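You operate a simulated robot arm through the tools that you are given. There is no shell and no other tool. Be economical: measure what you need, move in short steps, check, and stop when the job is done.

Carry out the task below with a simulated robot arm. There is one attempt and no reset: what you move stays moved.

TASK
Count the middle blue weights on the ends bench top, then put as many of the small yellow weights from the ends bench top on the white paper pad.
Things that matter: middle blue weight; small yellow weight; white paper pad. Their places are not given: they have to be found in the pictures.

It is judged by the outcome, as a careful person would: the job done as asked, and still so three seconds after it is handed in. It fails if anything else is knocked over, pushed out of place, dropped, spilled or broken.

THE ROBOT
A 7-joint arm with a two-finger parallel gripper, fixed in place. Base frame: the origin is at the foot of the arm, x ahead of it, y to its left, z up; the work surface is at about z = 760. Lengths are in mm, angles in rad, forces in N, time in s.
With the tool pointing down near the work surface it reaches from about 300 to 700 mm from the base axis. Its first joint turns from -1.152 to 1.152 rad. Payload 1.57 kg.
Tool frame: the origin (TCP) lies between the finger pads and is the grasp point; the fingertips stand 30 mm ahead of it; z points along the fingers, y is the line along which they close. The gripper opens to 110 mm. The fingers are 24 mm wide and 12 mm thick; the gripper's body (48 by 112 mm) begins 78 mm behind the TCP.
Orientation is that of the tool frame in the base frame, as a unit quaternion [x, y, z, w]. With the fingers straight down and closing along the base's y, the tool's x points along the base's -x, its y along +y and its z along -z.

THE INTERFACE
- The arm moves only by the tool servo_tool. Its argument "motion" is a list of rows, each a list of 2 entries, a list of its own where there are three numbers: the shift along the tool's x, y, z in mm, then the turn about the tool's z in degrees. In form: [[[x, y, z], yaw], ...]. A call has 1 to 8 rows; each row shifts and turns the commanded pose from where the row before left it, along the tool's axes as they then stand. "gripper" is the finger opening in mm, from 0 to 110, set as the call begins (left out, the last holds). A row lasts 0.2 s, in which the tool goes at most 50 mm and 0.15 rad; a call with a longer step from one row to the next is refused whole, and so is a gripper value outside its range. A pose out of reach is approached as far as the arm can. The call stops where the force on the tool passes 40 N (or 10 N more than at its start, if that is more) or the arm is blocked; 0.2 s more then pass. The fingers move at their own pace (about 108 mm/s each) and stop on an object; they squeeze with about 42 N. The grip force told is the motor's: it shows also when the fingers shut on nothing. Time passes only in rows, and 0.2 s behind the last, so rows that do not move let the fingers close. It gives the time, the measured TCP pose, the force on the tool (base axes), the opening and the grip force at its end, in the units of the frame above (readings bear some noise), and new pictures: "show" is both (left out), scene, wrist or none.
- Cameras (640 x 400 px; columns grow to the right, rows downward): "scene" is fixed at [166.9, -391.8, 1406]; the picture's right is [0.77, -0.64, 0.00], its down [-0.35, -0.42, -0.83] and it looks along [0.53, 0.64, -0.55] (base axes); focal length 348 px, centre (320, 200). "wrist" rides on the gripper at [-36, 0, -80] in the tool frame; the picture's right is [0.00, -1.00, 0.00], its down [0.97, 0.00, -0.24] and it looks along [0.24, 0.00, 0.97] (tool axes); focal length 218 px, centre (320, 200).
- probe_pixels(camera, pixels): for up to 12 pixels [column, row] of the newest picture of that camera ("zoom" is the newest enlarged one), the place [x, y, z] in the base frame of the surface seen there, good to about 2 mm. No time passes.
- inspect(camera, box): a new picture of the part [left, top, right, bottom] of that camera's present view, enlarged. No time passes.
- finish_job(): hands the job in; it is judged then, once.

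Work in short steps. Measure before you move; look again where a grasp or a placing could have gone wrong, and mend it. You have 60 turns and 100 pictures in all, the two below and enlarged ones among them. Open the gripper and draw the arm clear of the work before you hand the job in, unless the task says otherwise; then end with one line.

The tools are called after "Request:" as name(argument=value, ...) on one line, values as JSON. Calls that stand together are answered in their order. servo_tool: Moves the arm, as the interface text tells. Its arguments: {"type":"object","properties":{"motion":{"type":"array"},"gripper":{"type":"number"},"show":{"type":"string","enum":["both","scene","wrist","none"]}},"required":["motion"]} The other tools are called the same way: probe_pixels (camera, pixels) gives the place of the surface under pixels of a picture; inspect (camera, box) takes an enlarged picture of a part of a camera's view; finish_job () hands the job in.

At the start:

```text
clock: 0.0
eef_pos: [374.4, 204.4, 1027.5]
tcp_rot: [0.001, 1.0, 0.0, -0.001]
contact_force: [0.1, 0.3, -0.2]
width: 109.9
gripper_force: 0.0
```

scene: 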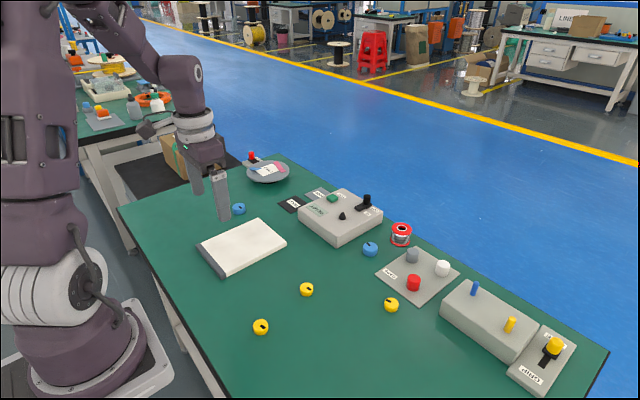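
wrist: 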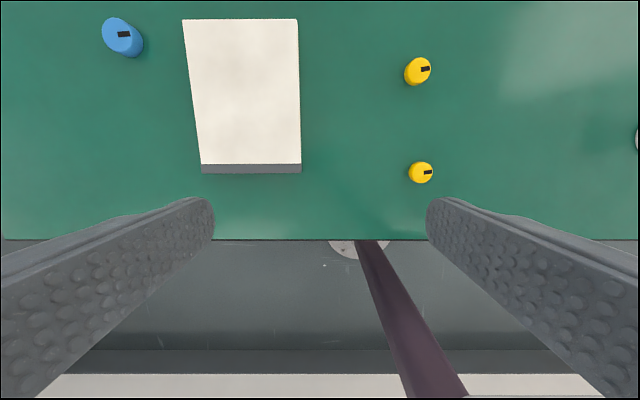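

I see blue weights near (238,209) and (370,249), and yellow ones near (307,289), (391,305) and (261,327). I'll enlarge both areas to check for hidden ones and compare sizes.

Request:
inspect(camera="scene", box=[180, 140, 420, 290])

Request:
inspect(camera="scene", box=[230, 220, 614, 400])

Request:
probe_pixels(camera="scene", pixels=[[238, 206], [370, 245], [307, 286], [391, 301], [261, 323], [199, 247], [243, 221], [286, 243], [225, 274], [243, 245], [120, 207], [607, 352]])

```text
2.67 times, centred on (300, 215) of scene
```

zoom: 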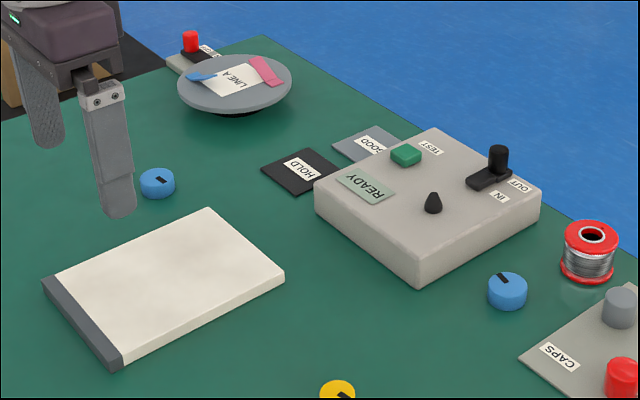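

```text
1.67 times, centred on (422, 310) of scene
```

zoom: 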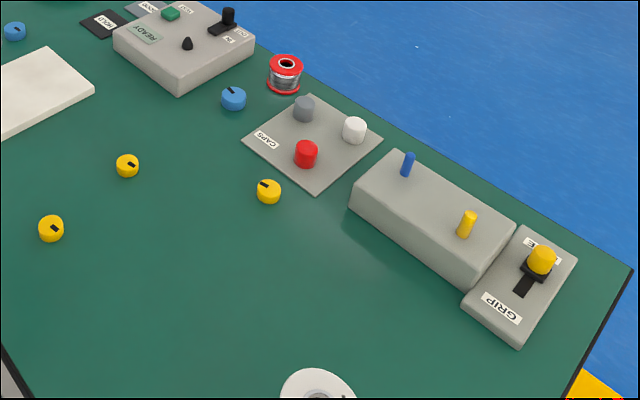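

```text
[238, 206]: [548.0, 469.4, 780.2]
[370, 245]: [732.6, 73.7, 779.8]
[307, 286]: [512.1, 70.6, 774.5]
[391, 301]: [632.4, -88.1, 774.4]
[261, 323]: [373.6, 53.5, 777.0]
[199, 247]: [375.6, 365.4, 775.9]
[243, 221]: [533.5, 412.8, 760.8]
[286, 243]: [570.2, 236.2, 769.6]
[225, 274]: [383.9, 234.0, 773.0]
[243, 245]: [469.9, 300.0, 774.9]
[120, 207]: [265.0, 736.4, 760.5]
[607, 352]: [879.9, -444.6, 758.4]
```

Two blue weights are visible so far, but more may be hidden behind the boxes. I'll move the wrist camera forward to look there.

Request:
servo_tool(motion=[[[-45, 0, 0], 0], [[-45, 0, 0], 0], [[-45, 0, 0], 0], [[-45, 0, 0], 0], [[-45, 0, 0], 0]])

```text
clock: 1.2
eef_pos: [598.3, 206.0, 1027.3]
tcp_rot: [0.001, 1.0, 0.0, -0.002]
contact_force: [0.4, 0.2, -0.1]
width: 109.8
gripper_force: 0.2
```

scene: 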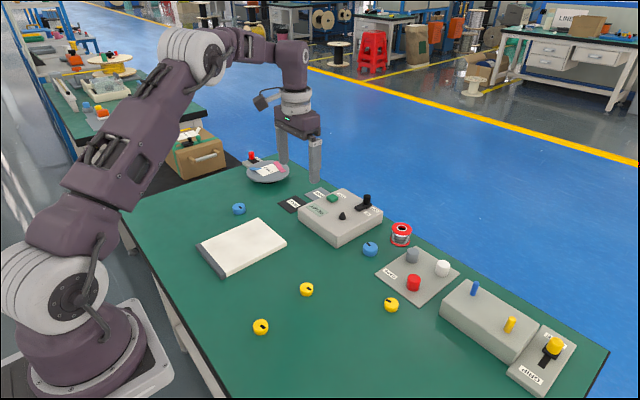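
wrist: 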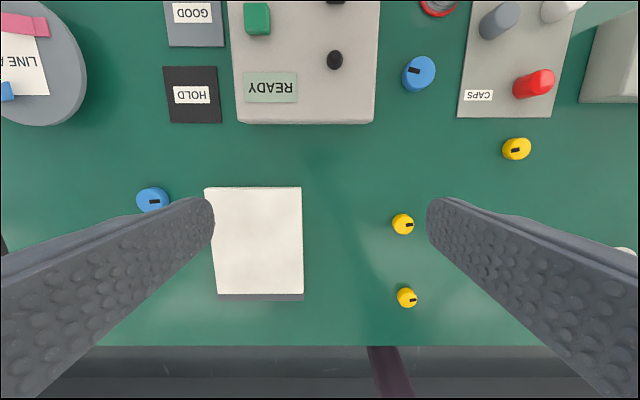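

The view is clear up to the near edges of the boxes. Next I'll look beyond the plate and box, then at the right-hand end.

Request:
servo_tool(motion=[[[-40, 25, 0], 0], [[-40, 25, 0], 0], [[-35, 30, 0], 0], [[0, 45, 0], 0], [[0, 45, 0], 0]])

```text
clock: 2.4
eef_pos: [614.1, 263.3, 1024.0]
tcp_rot: [0.0, 1.0, 0.0, -0.001]
contact_force: [0.0, 0.1, 0.9]
width: 109.9
gripper_force: 0.1
out of reach, approached as far as the arm can: row 1, 2, 3, 4, 5
```

scene: 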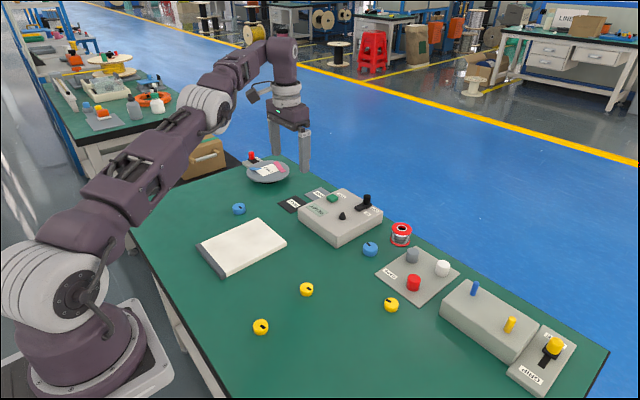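
wrist: 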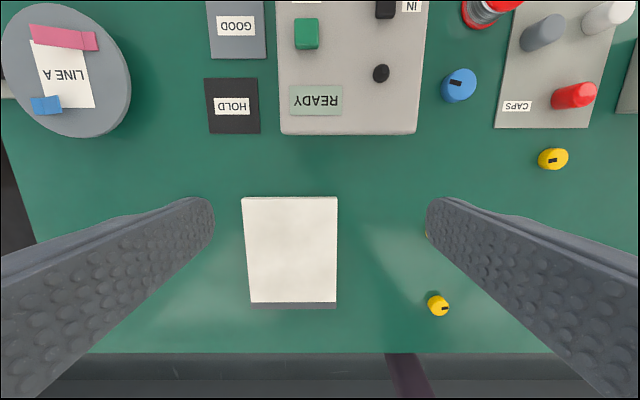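

The arm is at its reach here. I'll probe the bench's far edge and the box corners to see whether a weight could be hidden behind them.

Request:
probe_pixels(camera="scene", pixels=[[310, 176], [400, 226], [430, 243], [342, 190], [382, 211], [298, 213], [299, 228], [340, 244], [340, 226], [467, 281], [537, 331], [250, 163]])

Request:
inspect(camera="scene", box=[230, 140, 470, 290])

```text
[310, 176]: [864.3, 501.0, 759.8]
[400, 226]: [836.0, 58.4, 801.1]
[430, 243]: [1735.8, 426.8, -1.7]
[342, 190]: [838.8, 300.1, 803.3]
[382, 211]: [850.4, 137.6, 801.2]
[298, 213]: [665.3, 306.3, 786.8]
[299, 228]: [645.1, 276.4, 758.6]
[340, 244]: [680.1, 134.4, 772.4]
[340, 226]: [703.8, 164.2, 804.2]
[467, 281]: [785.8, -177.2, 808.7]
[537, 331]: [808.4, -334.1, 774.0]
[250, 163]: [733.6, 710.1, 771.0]
```

```text
2.67 times, centred on (350, 215) of scene
```

zoom: 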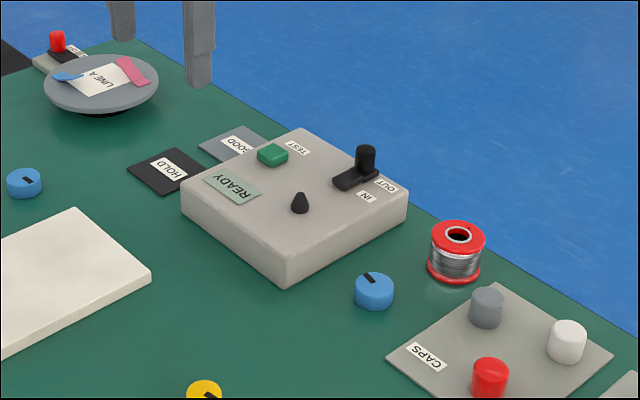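

The far edge is at x≈880 and the box's back is at about 850, so nothing can hide there. Next I'll look at the right end, below the scene picture. I'll enlarge the plate as well.

Request:
inspect(camera="wrist", box=[0, 0, 160, 150])

Request:
servo_tool(motion=[[[45, 0, 0], 0], [[45, -20, 0], 0], [[30, -38, 0], 0], [[20, -45, 0], 0], [[0, -49, 0], 0], [[0, -49, 0], 0], [[0, -49, 0], 0], [[0, -49, 0], 0]], show="none")

```text
2.67 times, centred on (80, 75) of wrist
```

zoom: 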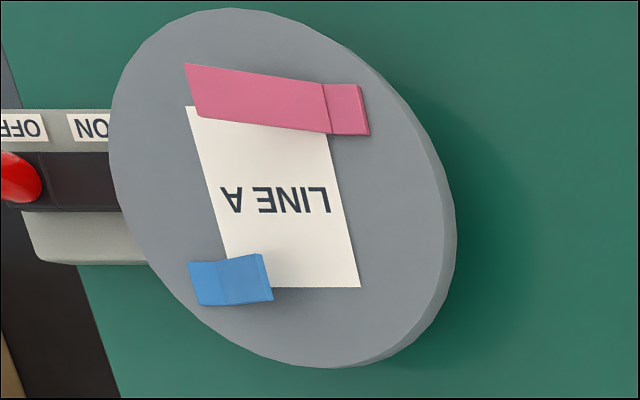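

```text
clock: 4.2
eef_pos: [614.2, 64.8, 1026.1]
tcp_rot: [-0.001, 1.0, 0.0, 0.0]
contact_force: [-0.1, -1.3, 0.0]
width: 109.7
gripper_force: 0.0
out of reach, approached as far as the arm can: row 1, 2, 3, 4
```

The plate holds only paper and tape. I'll continue to the right.

Request:
servo_tool(motion=[[[30, -38, 0], 0], [[30, -38, 0], 0], [[30, -38, 0], 0], [[30, -38, 0], 0], [[0, -45, 0], 0], [[0, -45, 0], 0]])

```text
clock: 5.6
eef_pos: [495.3, -176.9, 1024.6]
tcp_rot: [-0.001, 1.0, 0.001, 0.0]
contact_force: [-0.5, -0.3, -0.5]
width: 109.9
gripper_force: 0.0
```

scene: 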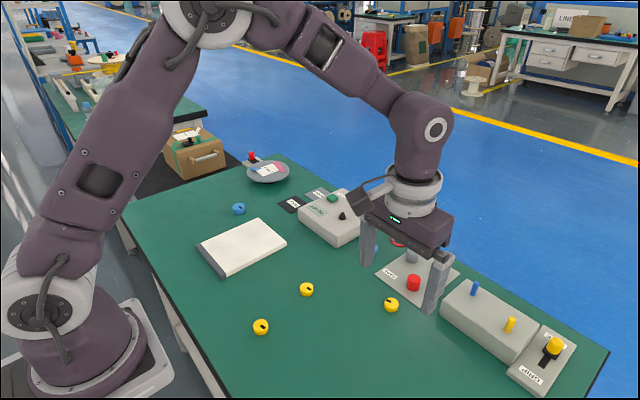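
wrist: 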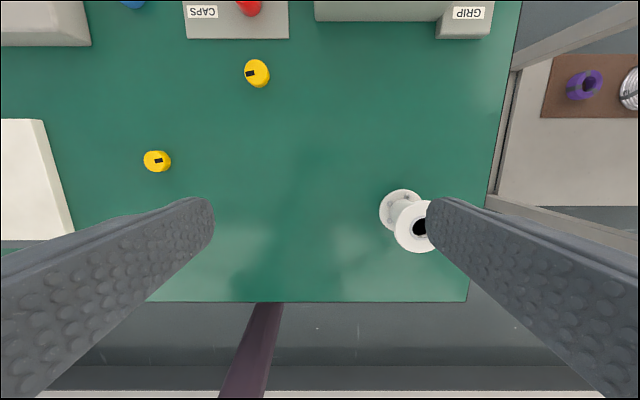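

Only a white spool is here. One yellow weight looks a little larger than the other, so I'll measure them enlarged.

Request:
inspect(camera="wrist", box=[120, 40, 312, 190])

Request:
inspect(camera="scene", box=[240, 260, 420, 372])

```text
2.67 times, centred on (216, 115) of wrist
```

zoom: 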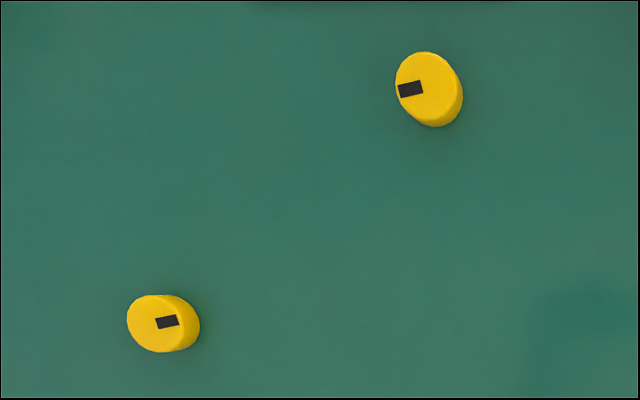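

```text
3.56 times, centred on (330, 316) of scene
```

zoom: 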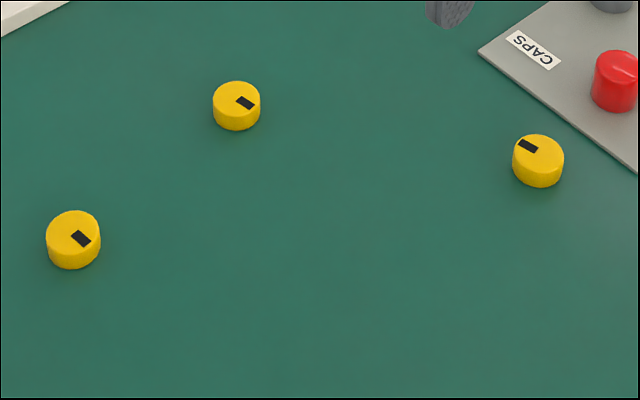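

All three yellow weights measure about 32 mm across and both blue ones about 41 mm. So there are two middle blue weights, and I need two yellow ones on the pad. I'll move above the yellow weight at (512,71).

Request:
servo_tool(motion=[[[-3, 41, 0], 0], [[-3, 41, 0], 0], [[-3, 41, 0], 0], [[-3, 41, 10], 0], [[-3, 42, 20], 0], [[-2, 42, 25], 0], [[0, 0, 40], 0], [[0, 0, 40], 0]], gripper=80, show="wrist")

```text
clock: 7.4
eef_pos: [512.4, 69.3, 889.0]
tcp_rot: [-0.001, 1.0, 0.0, 0.0]
contact_force: [-0.5, 0.4, 0.2]
width: 79.8
gripper_force: 0.1
```

wrist: 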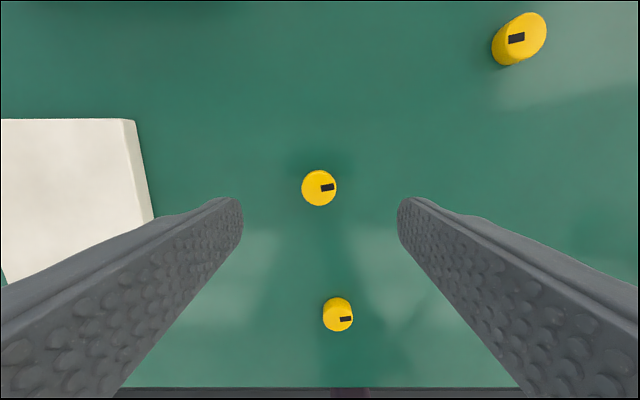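

The weight is centred between the fingers at (319,187). I'll probe both yellow tops and the pad corners.

Request:
probe_pixels(camera="wrist", pixels=[[319, 188], [304, 188], [334, 188], [319, 173], [319, 203], [338, 313], [325, 313], [350, 313], [338, 301], [338, 326], [370, 200], [122, 122]])

Request:
probe_pixels(camera="scene", pixels=[[258, 221], [284, 242], [228, 272], [204, 246], [245, 245], [230, 240], [260, 240]])

```text
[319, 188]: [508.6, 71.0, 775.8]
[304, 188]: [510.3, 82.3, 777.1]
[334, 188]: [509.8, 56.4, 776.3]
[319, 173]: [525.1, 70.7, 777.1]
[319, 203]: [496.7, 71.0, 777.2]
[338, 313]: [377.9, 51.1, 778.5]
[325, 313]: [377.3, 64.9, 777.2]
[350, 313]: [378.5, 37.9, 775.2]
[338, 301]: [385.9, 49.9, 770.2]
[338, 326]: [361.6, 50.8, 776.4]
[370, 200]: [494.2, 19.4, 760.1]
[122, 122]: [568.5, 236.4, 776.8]
```

```text
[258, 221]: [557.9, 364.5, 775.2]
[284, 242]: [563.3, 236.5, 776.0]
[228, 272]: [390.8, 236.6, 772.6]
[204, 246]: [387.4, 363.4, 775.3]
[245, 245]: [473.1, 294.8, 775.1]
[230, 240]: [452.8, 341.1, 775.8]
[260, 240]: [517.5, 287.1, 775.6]
```

Weight A is centred at (511,70), top at 776. I'll descend 95 mm so the tips stop about 4 mm above the bench, then close.

Request:
servo_tool(motion=[[[1, 1, 35], 0], [[0, 0, 30], 0], [[0, 0, 20], 0], [[0, 0, 10], 0], [[0, 0, 0], 0]], show="none")

Request:
servo_tool(motion=[[[0, 0, 0], 0], [[0, 0, 0], 0], [[0, 0, 0], 0]], gripper=10)

```text
clock: 8.6
eef_pos: [510.9, 71.6, 794.1]
tcp_rot: [0.0, 1.0, 0.0, 0.0]
contact_force: [-0.4, 0.0, -0.6]
width: 80.4
gripper_force: 0.0
```

```text
clock: 9.4
eef_pos: [511.2, 69.1, 793.3]
tcp_rot: [0.0, 1.0, 0.001, 0.001]
contact_force: [0.6, -0.7, -0.5]
width: 30.4
gripper_force: 39.9
```

scene: 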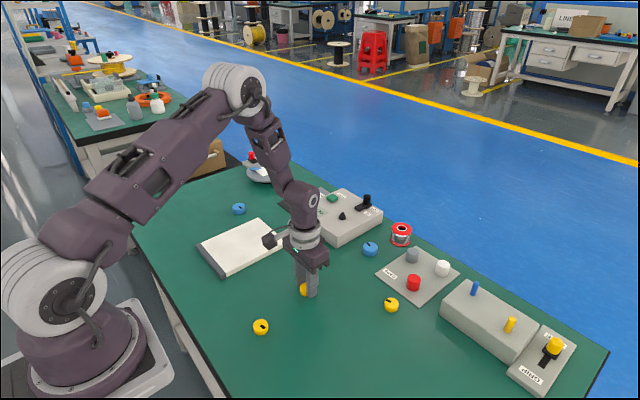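
wrist: 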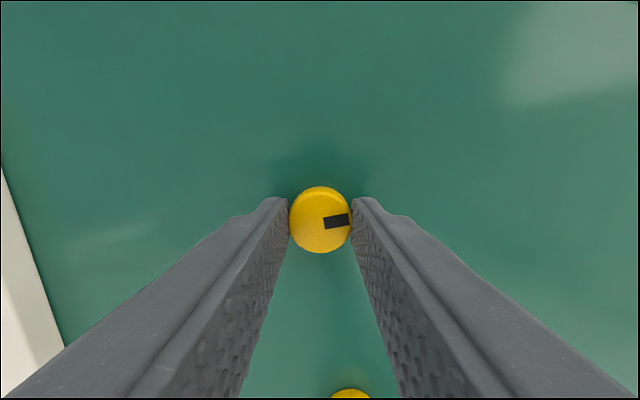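

It's gripped, with an opening of 30.4 mm. I'll lift it and carry it over the pad to (525,300).

Request:
servo_tool(motion=[[[0, 0, -30], 0], [[0, 0, -40], 0], [[-3, 46, 0], 0], [[-3, 46, 0], 0], [[-3, 46, 0], 0], [[-3, 46, 0], 0], [[-2, 46, 0], 0], [[0, 0, 0], 0]])

```text
clock: 11.2
eef_pos: [526.1, 302.1, 867.3]
tcp_rot: [0.0, 1.0, 0.001, 0.0]
contact_force: [0.3, -0.7, -0.2]
width: 30.4
gripper_force: 39.5
```

scene: 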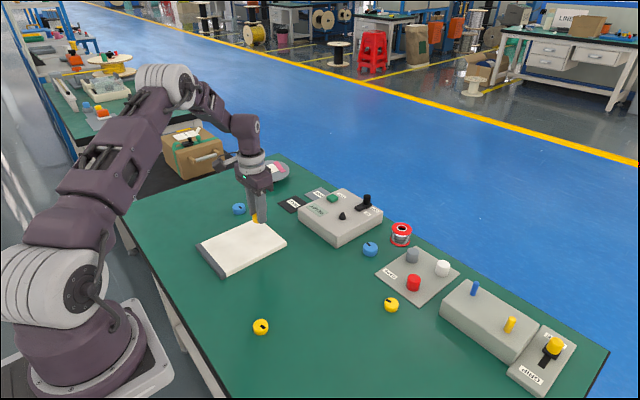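
wrist: 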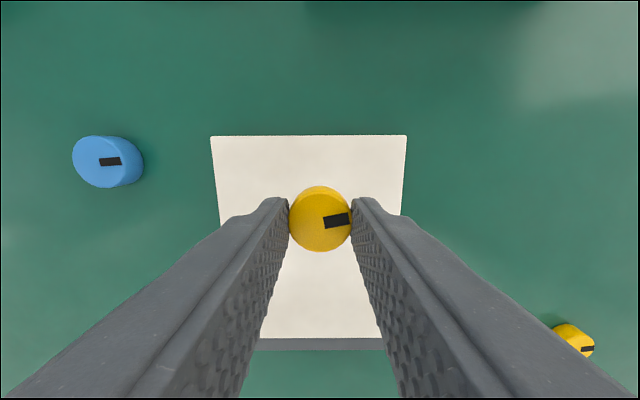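

The weight is over the pad. I'll lower it gently to just touching, at about z 809.

Request:
servo_tool(motion=[[[0, 0, 30], 0], [[0, 0, 15], 0], [[0, 0, 6], 0], [[0, 0, 2], 0], [[0, 0, 1], 0], [[0, 0, 0], 0]], show="none")

```text
clock: 12.6
eef_pos: [525.6, 300.8, 811.9]
tcp_rot: [0.0, 1.0, 0.0, 0.0]
contact_force: [-0.1, 0.1, -1.2]
width: 30.2
gripper_force: 40.5
```

Request:
servo_tool(motion=[[[0, 0, 1], 0], [[0, 0, 1], 0], [[0, 0, 0], 0]], show="wrist")

```text
clock: 13.4
eef_pos: [523.8, 301.9, 810.3]
tcp_rot: [0.0, 1.0, 0.0, 0.0]
contact_force: [-6.6, 0.8, 16.9]
width: 30.0
gripper_force: 39.2
```

wrist: 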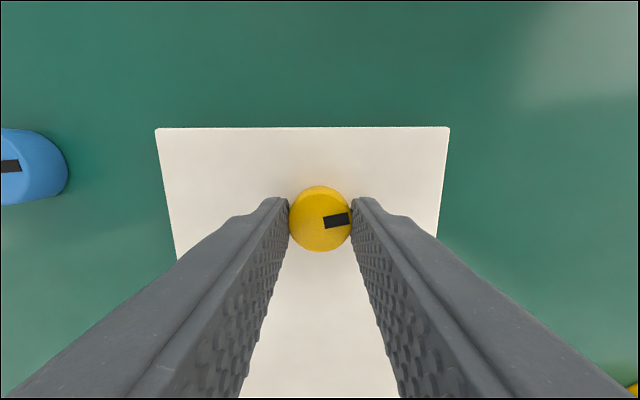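

It's touching the pad (17 N upward). I'll open, rise, and check.

Request:
servo_tool(motion=[[[0, 0, 0], 0], [[0, 0, 0], 0], [[0, 0, -20], 0], [[0, 0, -40], 0], [[0, 0, -20], 0]], gripper=80)

```text
clock: 14.6
eef_pos: [526.0, 300.0, 889.2]
tcp_rot: [-0.001, 1.0, 0.0, -0.001]
contact_force: [0.2, -0.3, 0.6]
width: 80.3
gripper_force: 0.1
```

scene: 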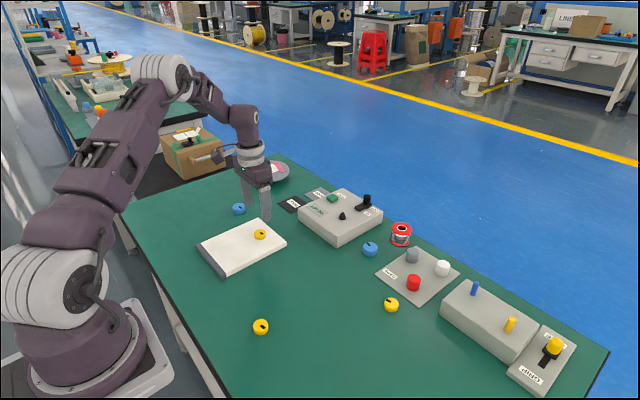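
wrist: 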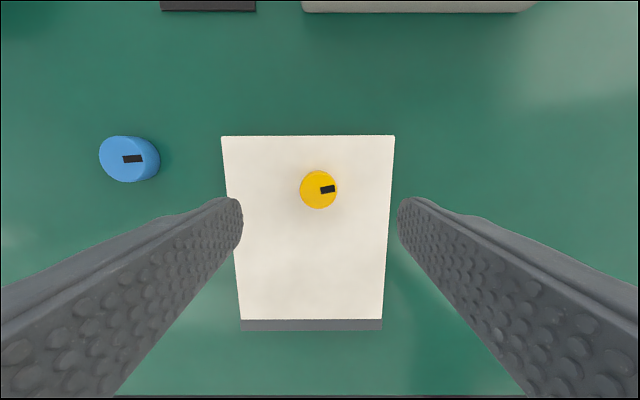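

The first weight sits on the pad. Next I'll go to weight B at about (374,51).

Request:
servo_tool(motion=[[[25, -41, 0], 0], [[25, -42, 0], 0], [[25, -42, 0], 0], [[25, -42, 0], 0], [[26, -42, 0], 0], [[26, -41, 0], 0], [[0, 0, 0], 0]], show="wrist")

```text
clock: 16.2
eef_pos: [371.6, 50.3, 891.2]
tcp_rot: [0.0, 1.0, 0.0, 0.001]
contact_force: [-0.5, 0.3, 0.1]
width: 79.9
gripper_force: 0.1
```

wrist: 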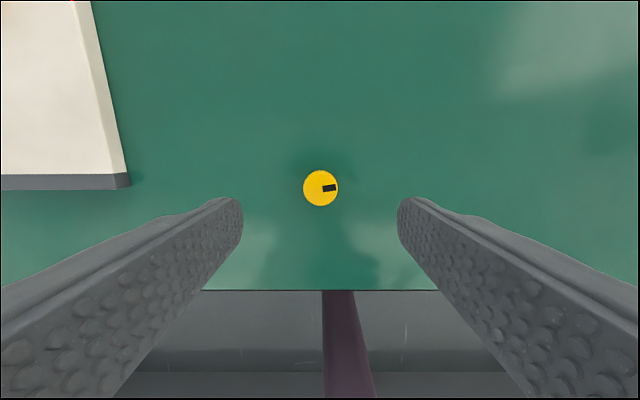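

It's centred at (320,188), as A was. I'll descend and grip.

Request:
servo_tool(motion=[[[0, 0, 35], 0], [[0, 0, 30], 0], [[0, 0, 20], 0], [[0, 0, 10], 0], [[0, 0, 0], 0]], show="none")

Request:
servo_tool(motion=[[[0, 0, 0], 0], [[0, 0, 0], 0], [[0, 0, 0], 0]], gripper=10, show="wrist")

```text
clock: 17.4
eef_pos: [374.8, 50.9, 795.0]
tcp_rot: [0.0, 1.0, 0.0, -0.001]
contact_force: [0.0, 0.6, 0.5]
width: 79.9
gripper_force: 0.1
```

```text
clock: 18.2
eef_pos: [373.6, 52.2, 794.1]
tcp_rot: [0.0, 1.0, -0.001, 0.0]
contact_force: [-0.1, 0.5, 0.2]
width: 30.3
gripper_force: 39.4
```

wrist: 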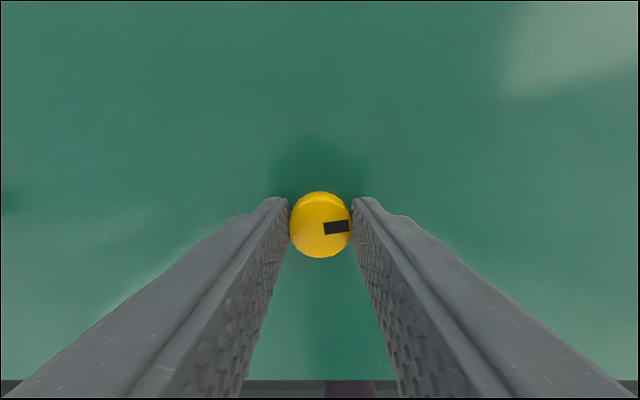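

It's gripped. I'll lift it and carry it to (445,300).

Request:
servo_tool(motion=[[[0, 0, -30], 0], [[0, 0, -40], 0], [[-14, 42, 0], 0], [[-14, 42, 0], 0], [[-14, 42, 0], 0], [[-14, 41, 0], 0], [[-15, 41, 0], 0], [[0, 41, 0], 0]], show="none")

Request:
servo_tool(motion=[[[0, 0, 30], 0], [[0, 0, 15], 0], [[0, 0, 5], 0], [[0, 0, 2], 0], [[0, 0, 1], 0], [[0, 0, 0], 0]])

```text
clock: 20.0
eef_pos: [443.8, 301.1, 863.0]
tcp_rot: [0.0, 1.0, 0.0, 0.0]
contact_force: [0.0, -0.3, -0.8]
width: 30.2
gripper_force: 39.7
```

```text
clock: 21.4
eef_pos: [444.9, 301.3, 811.4]
tcp_rot: [0.0, 1.0, 0.0, 0.0]
contact_force: [0.2, 0.4, -0.3]
width: 30.4
gripper_force: 39.4
```

scene: 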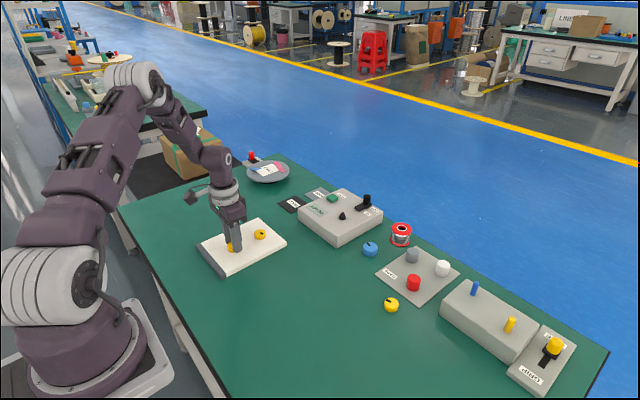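
wrist: 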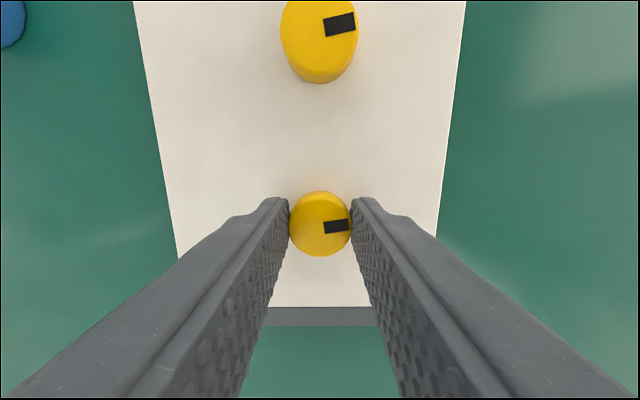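

There's no contact yet, so I'll lower it another 1 mm and read the force.

Request:
servo_tool(motion=[[[0, 0, 1], 0], [[0, 0, 0], 0]], show="none")

```text
clock: 22.0
eef_pos: [444.6, 300.8, 811.4]
tcp_rot: [0.0, 1.0, 0.0, 0.0]
contact_force: [-0.3, -0.1, 3.2]
width: 30.6
gripper_force: 39.4
```

It's in light contact (3 N). I'll release, rise, and draw back clear.

Request:
servo_tool(motion=[[[0, 0, 0], 0], [[0, 0, 0], 0], [[0, 0, -20], 0], [[0, 0, -40], 0], [[0, 0, -40], 0], [[0, 0, -40], 0], [[0, -45, -20], 0], [[0, -45, 0], 0]], gripper=80)

```text
clock: 23.8
eef_pos: [443.7, 209.8, 971.3]
tcp_rot: [0.0, 1.0, 0.0, 0.001]
contact_force: [0.1, -0.9, 0.3]
width: 80.0
gripper_force: 0.0
```

scene: 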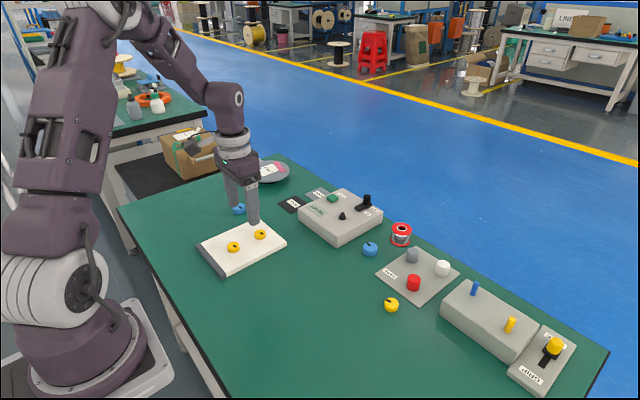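
wrist: 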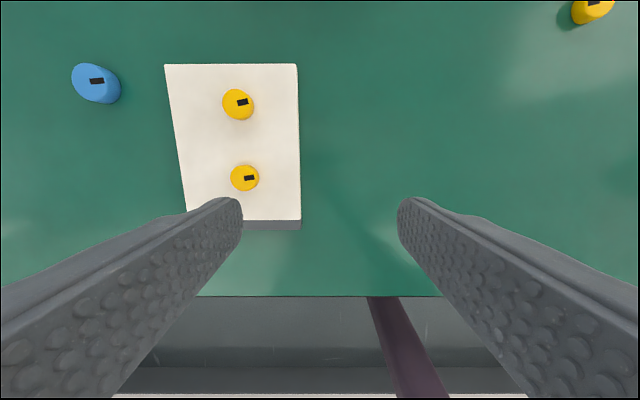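

Both weights sit on the pad. One small part of the near-right corner was hidden by a finger earlier, so I'll take one look there to confirm the count.

Request:
servo_tool(motion=[[[10, -45, -10], 0], [[10, -47, -10], 0], [[10, -47, -10], 0], [[10, -47, -10], 0], [[10, -47, -10], 0], [[15, -45, 0], 0], [[15, -45, 0], 0], [[10, -45, 0], 0]])

```text
clock: 25.6
eef_pos: [352.2, -158.6, 1019.5]
tcp_rot: [0.0, 1.0, 0.0, 0.0]
contact_force: [0.6, -1.1, -0.3]
width: 79.9
gripper_force: 0.1
```

scene: 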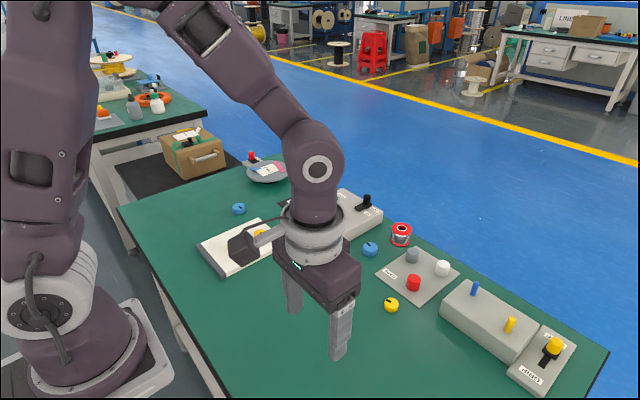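
wrist: 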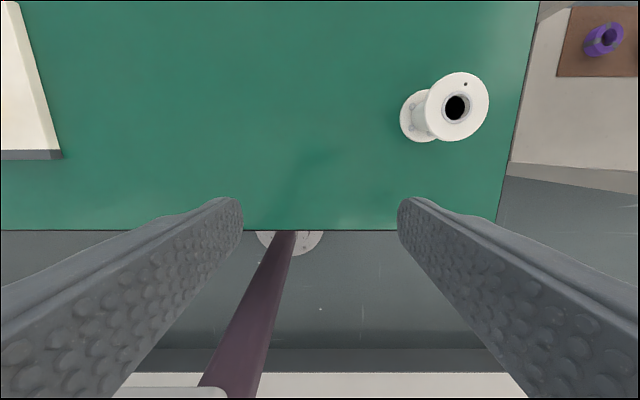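

The corner is empty, so the count is two. The gripper is open and the arm is clear, so I'm handing in.

Request:
finish_job()

```text
The job is handed in.
```

I counted two middle blue weights on the bench top and put two small yellow weights on the white paper pad; the third yellow weight stays where it was.
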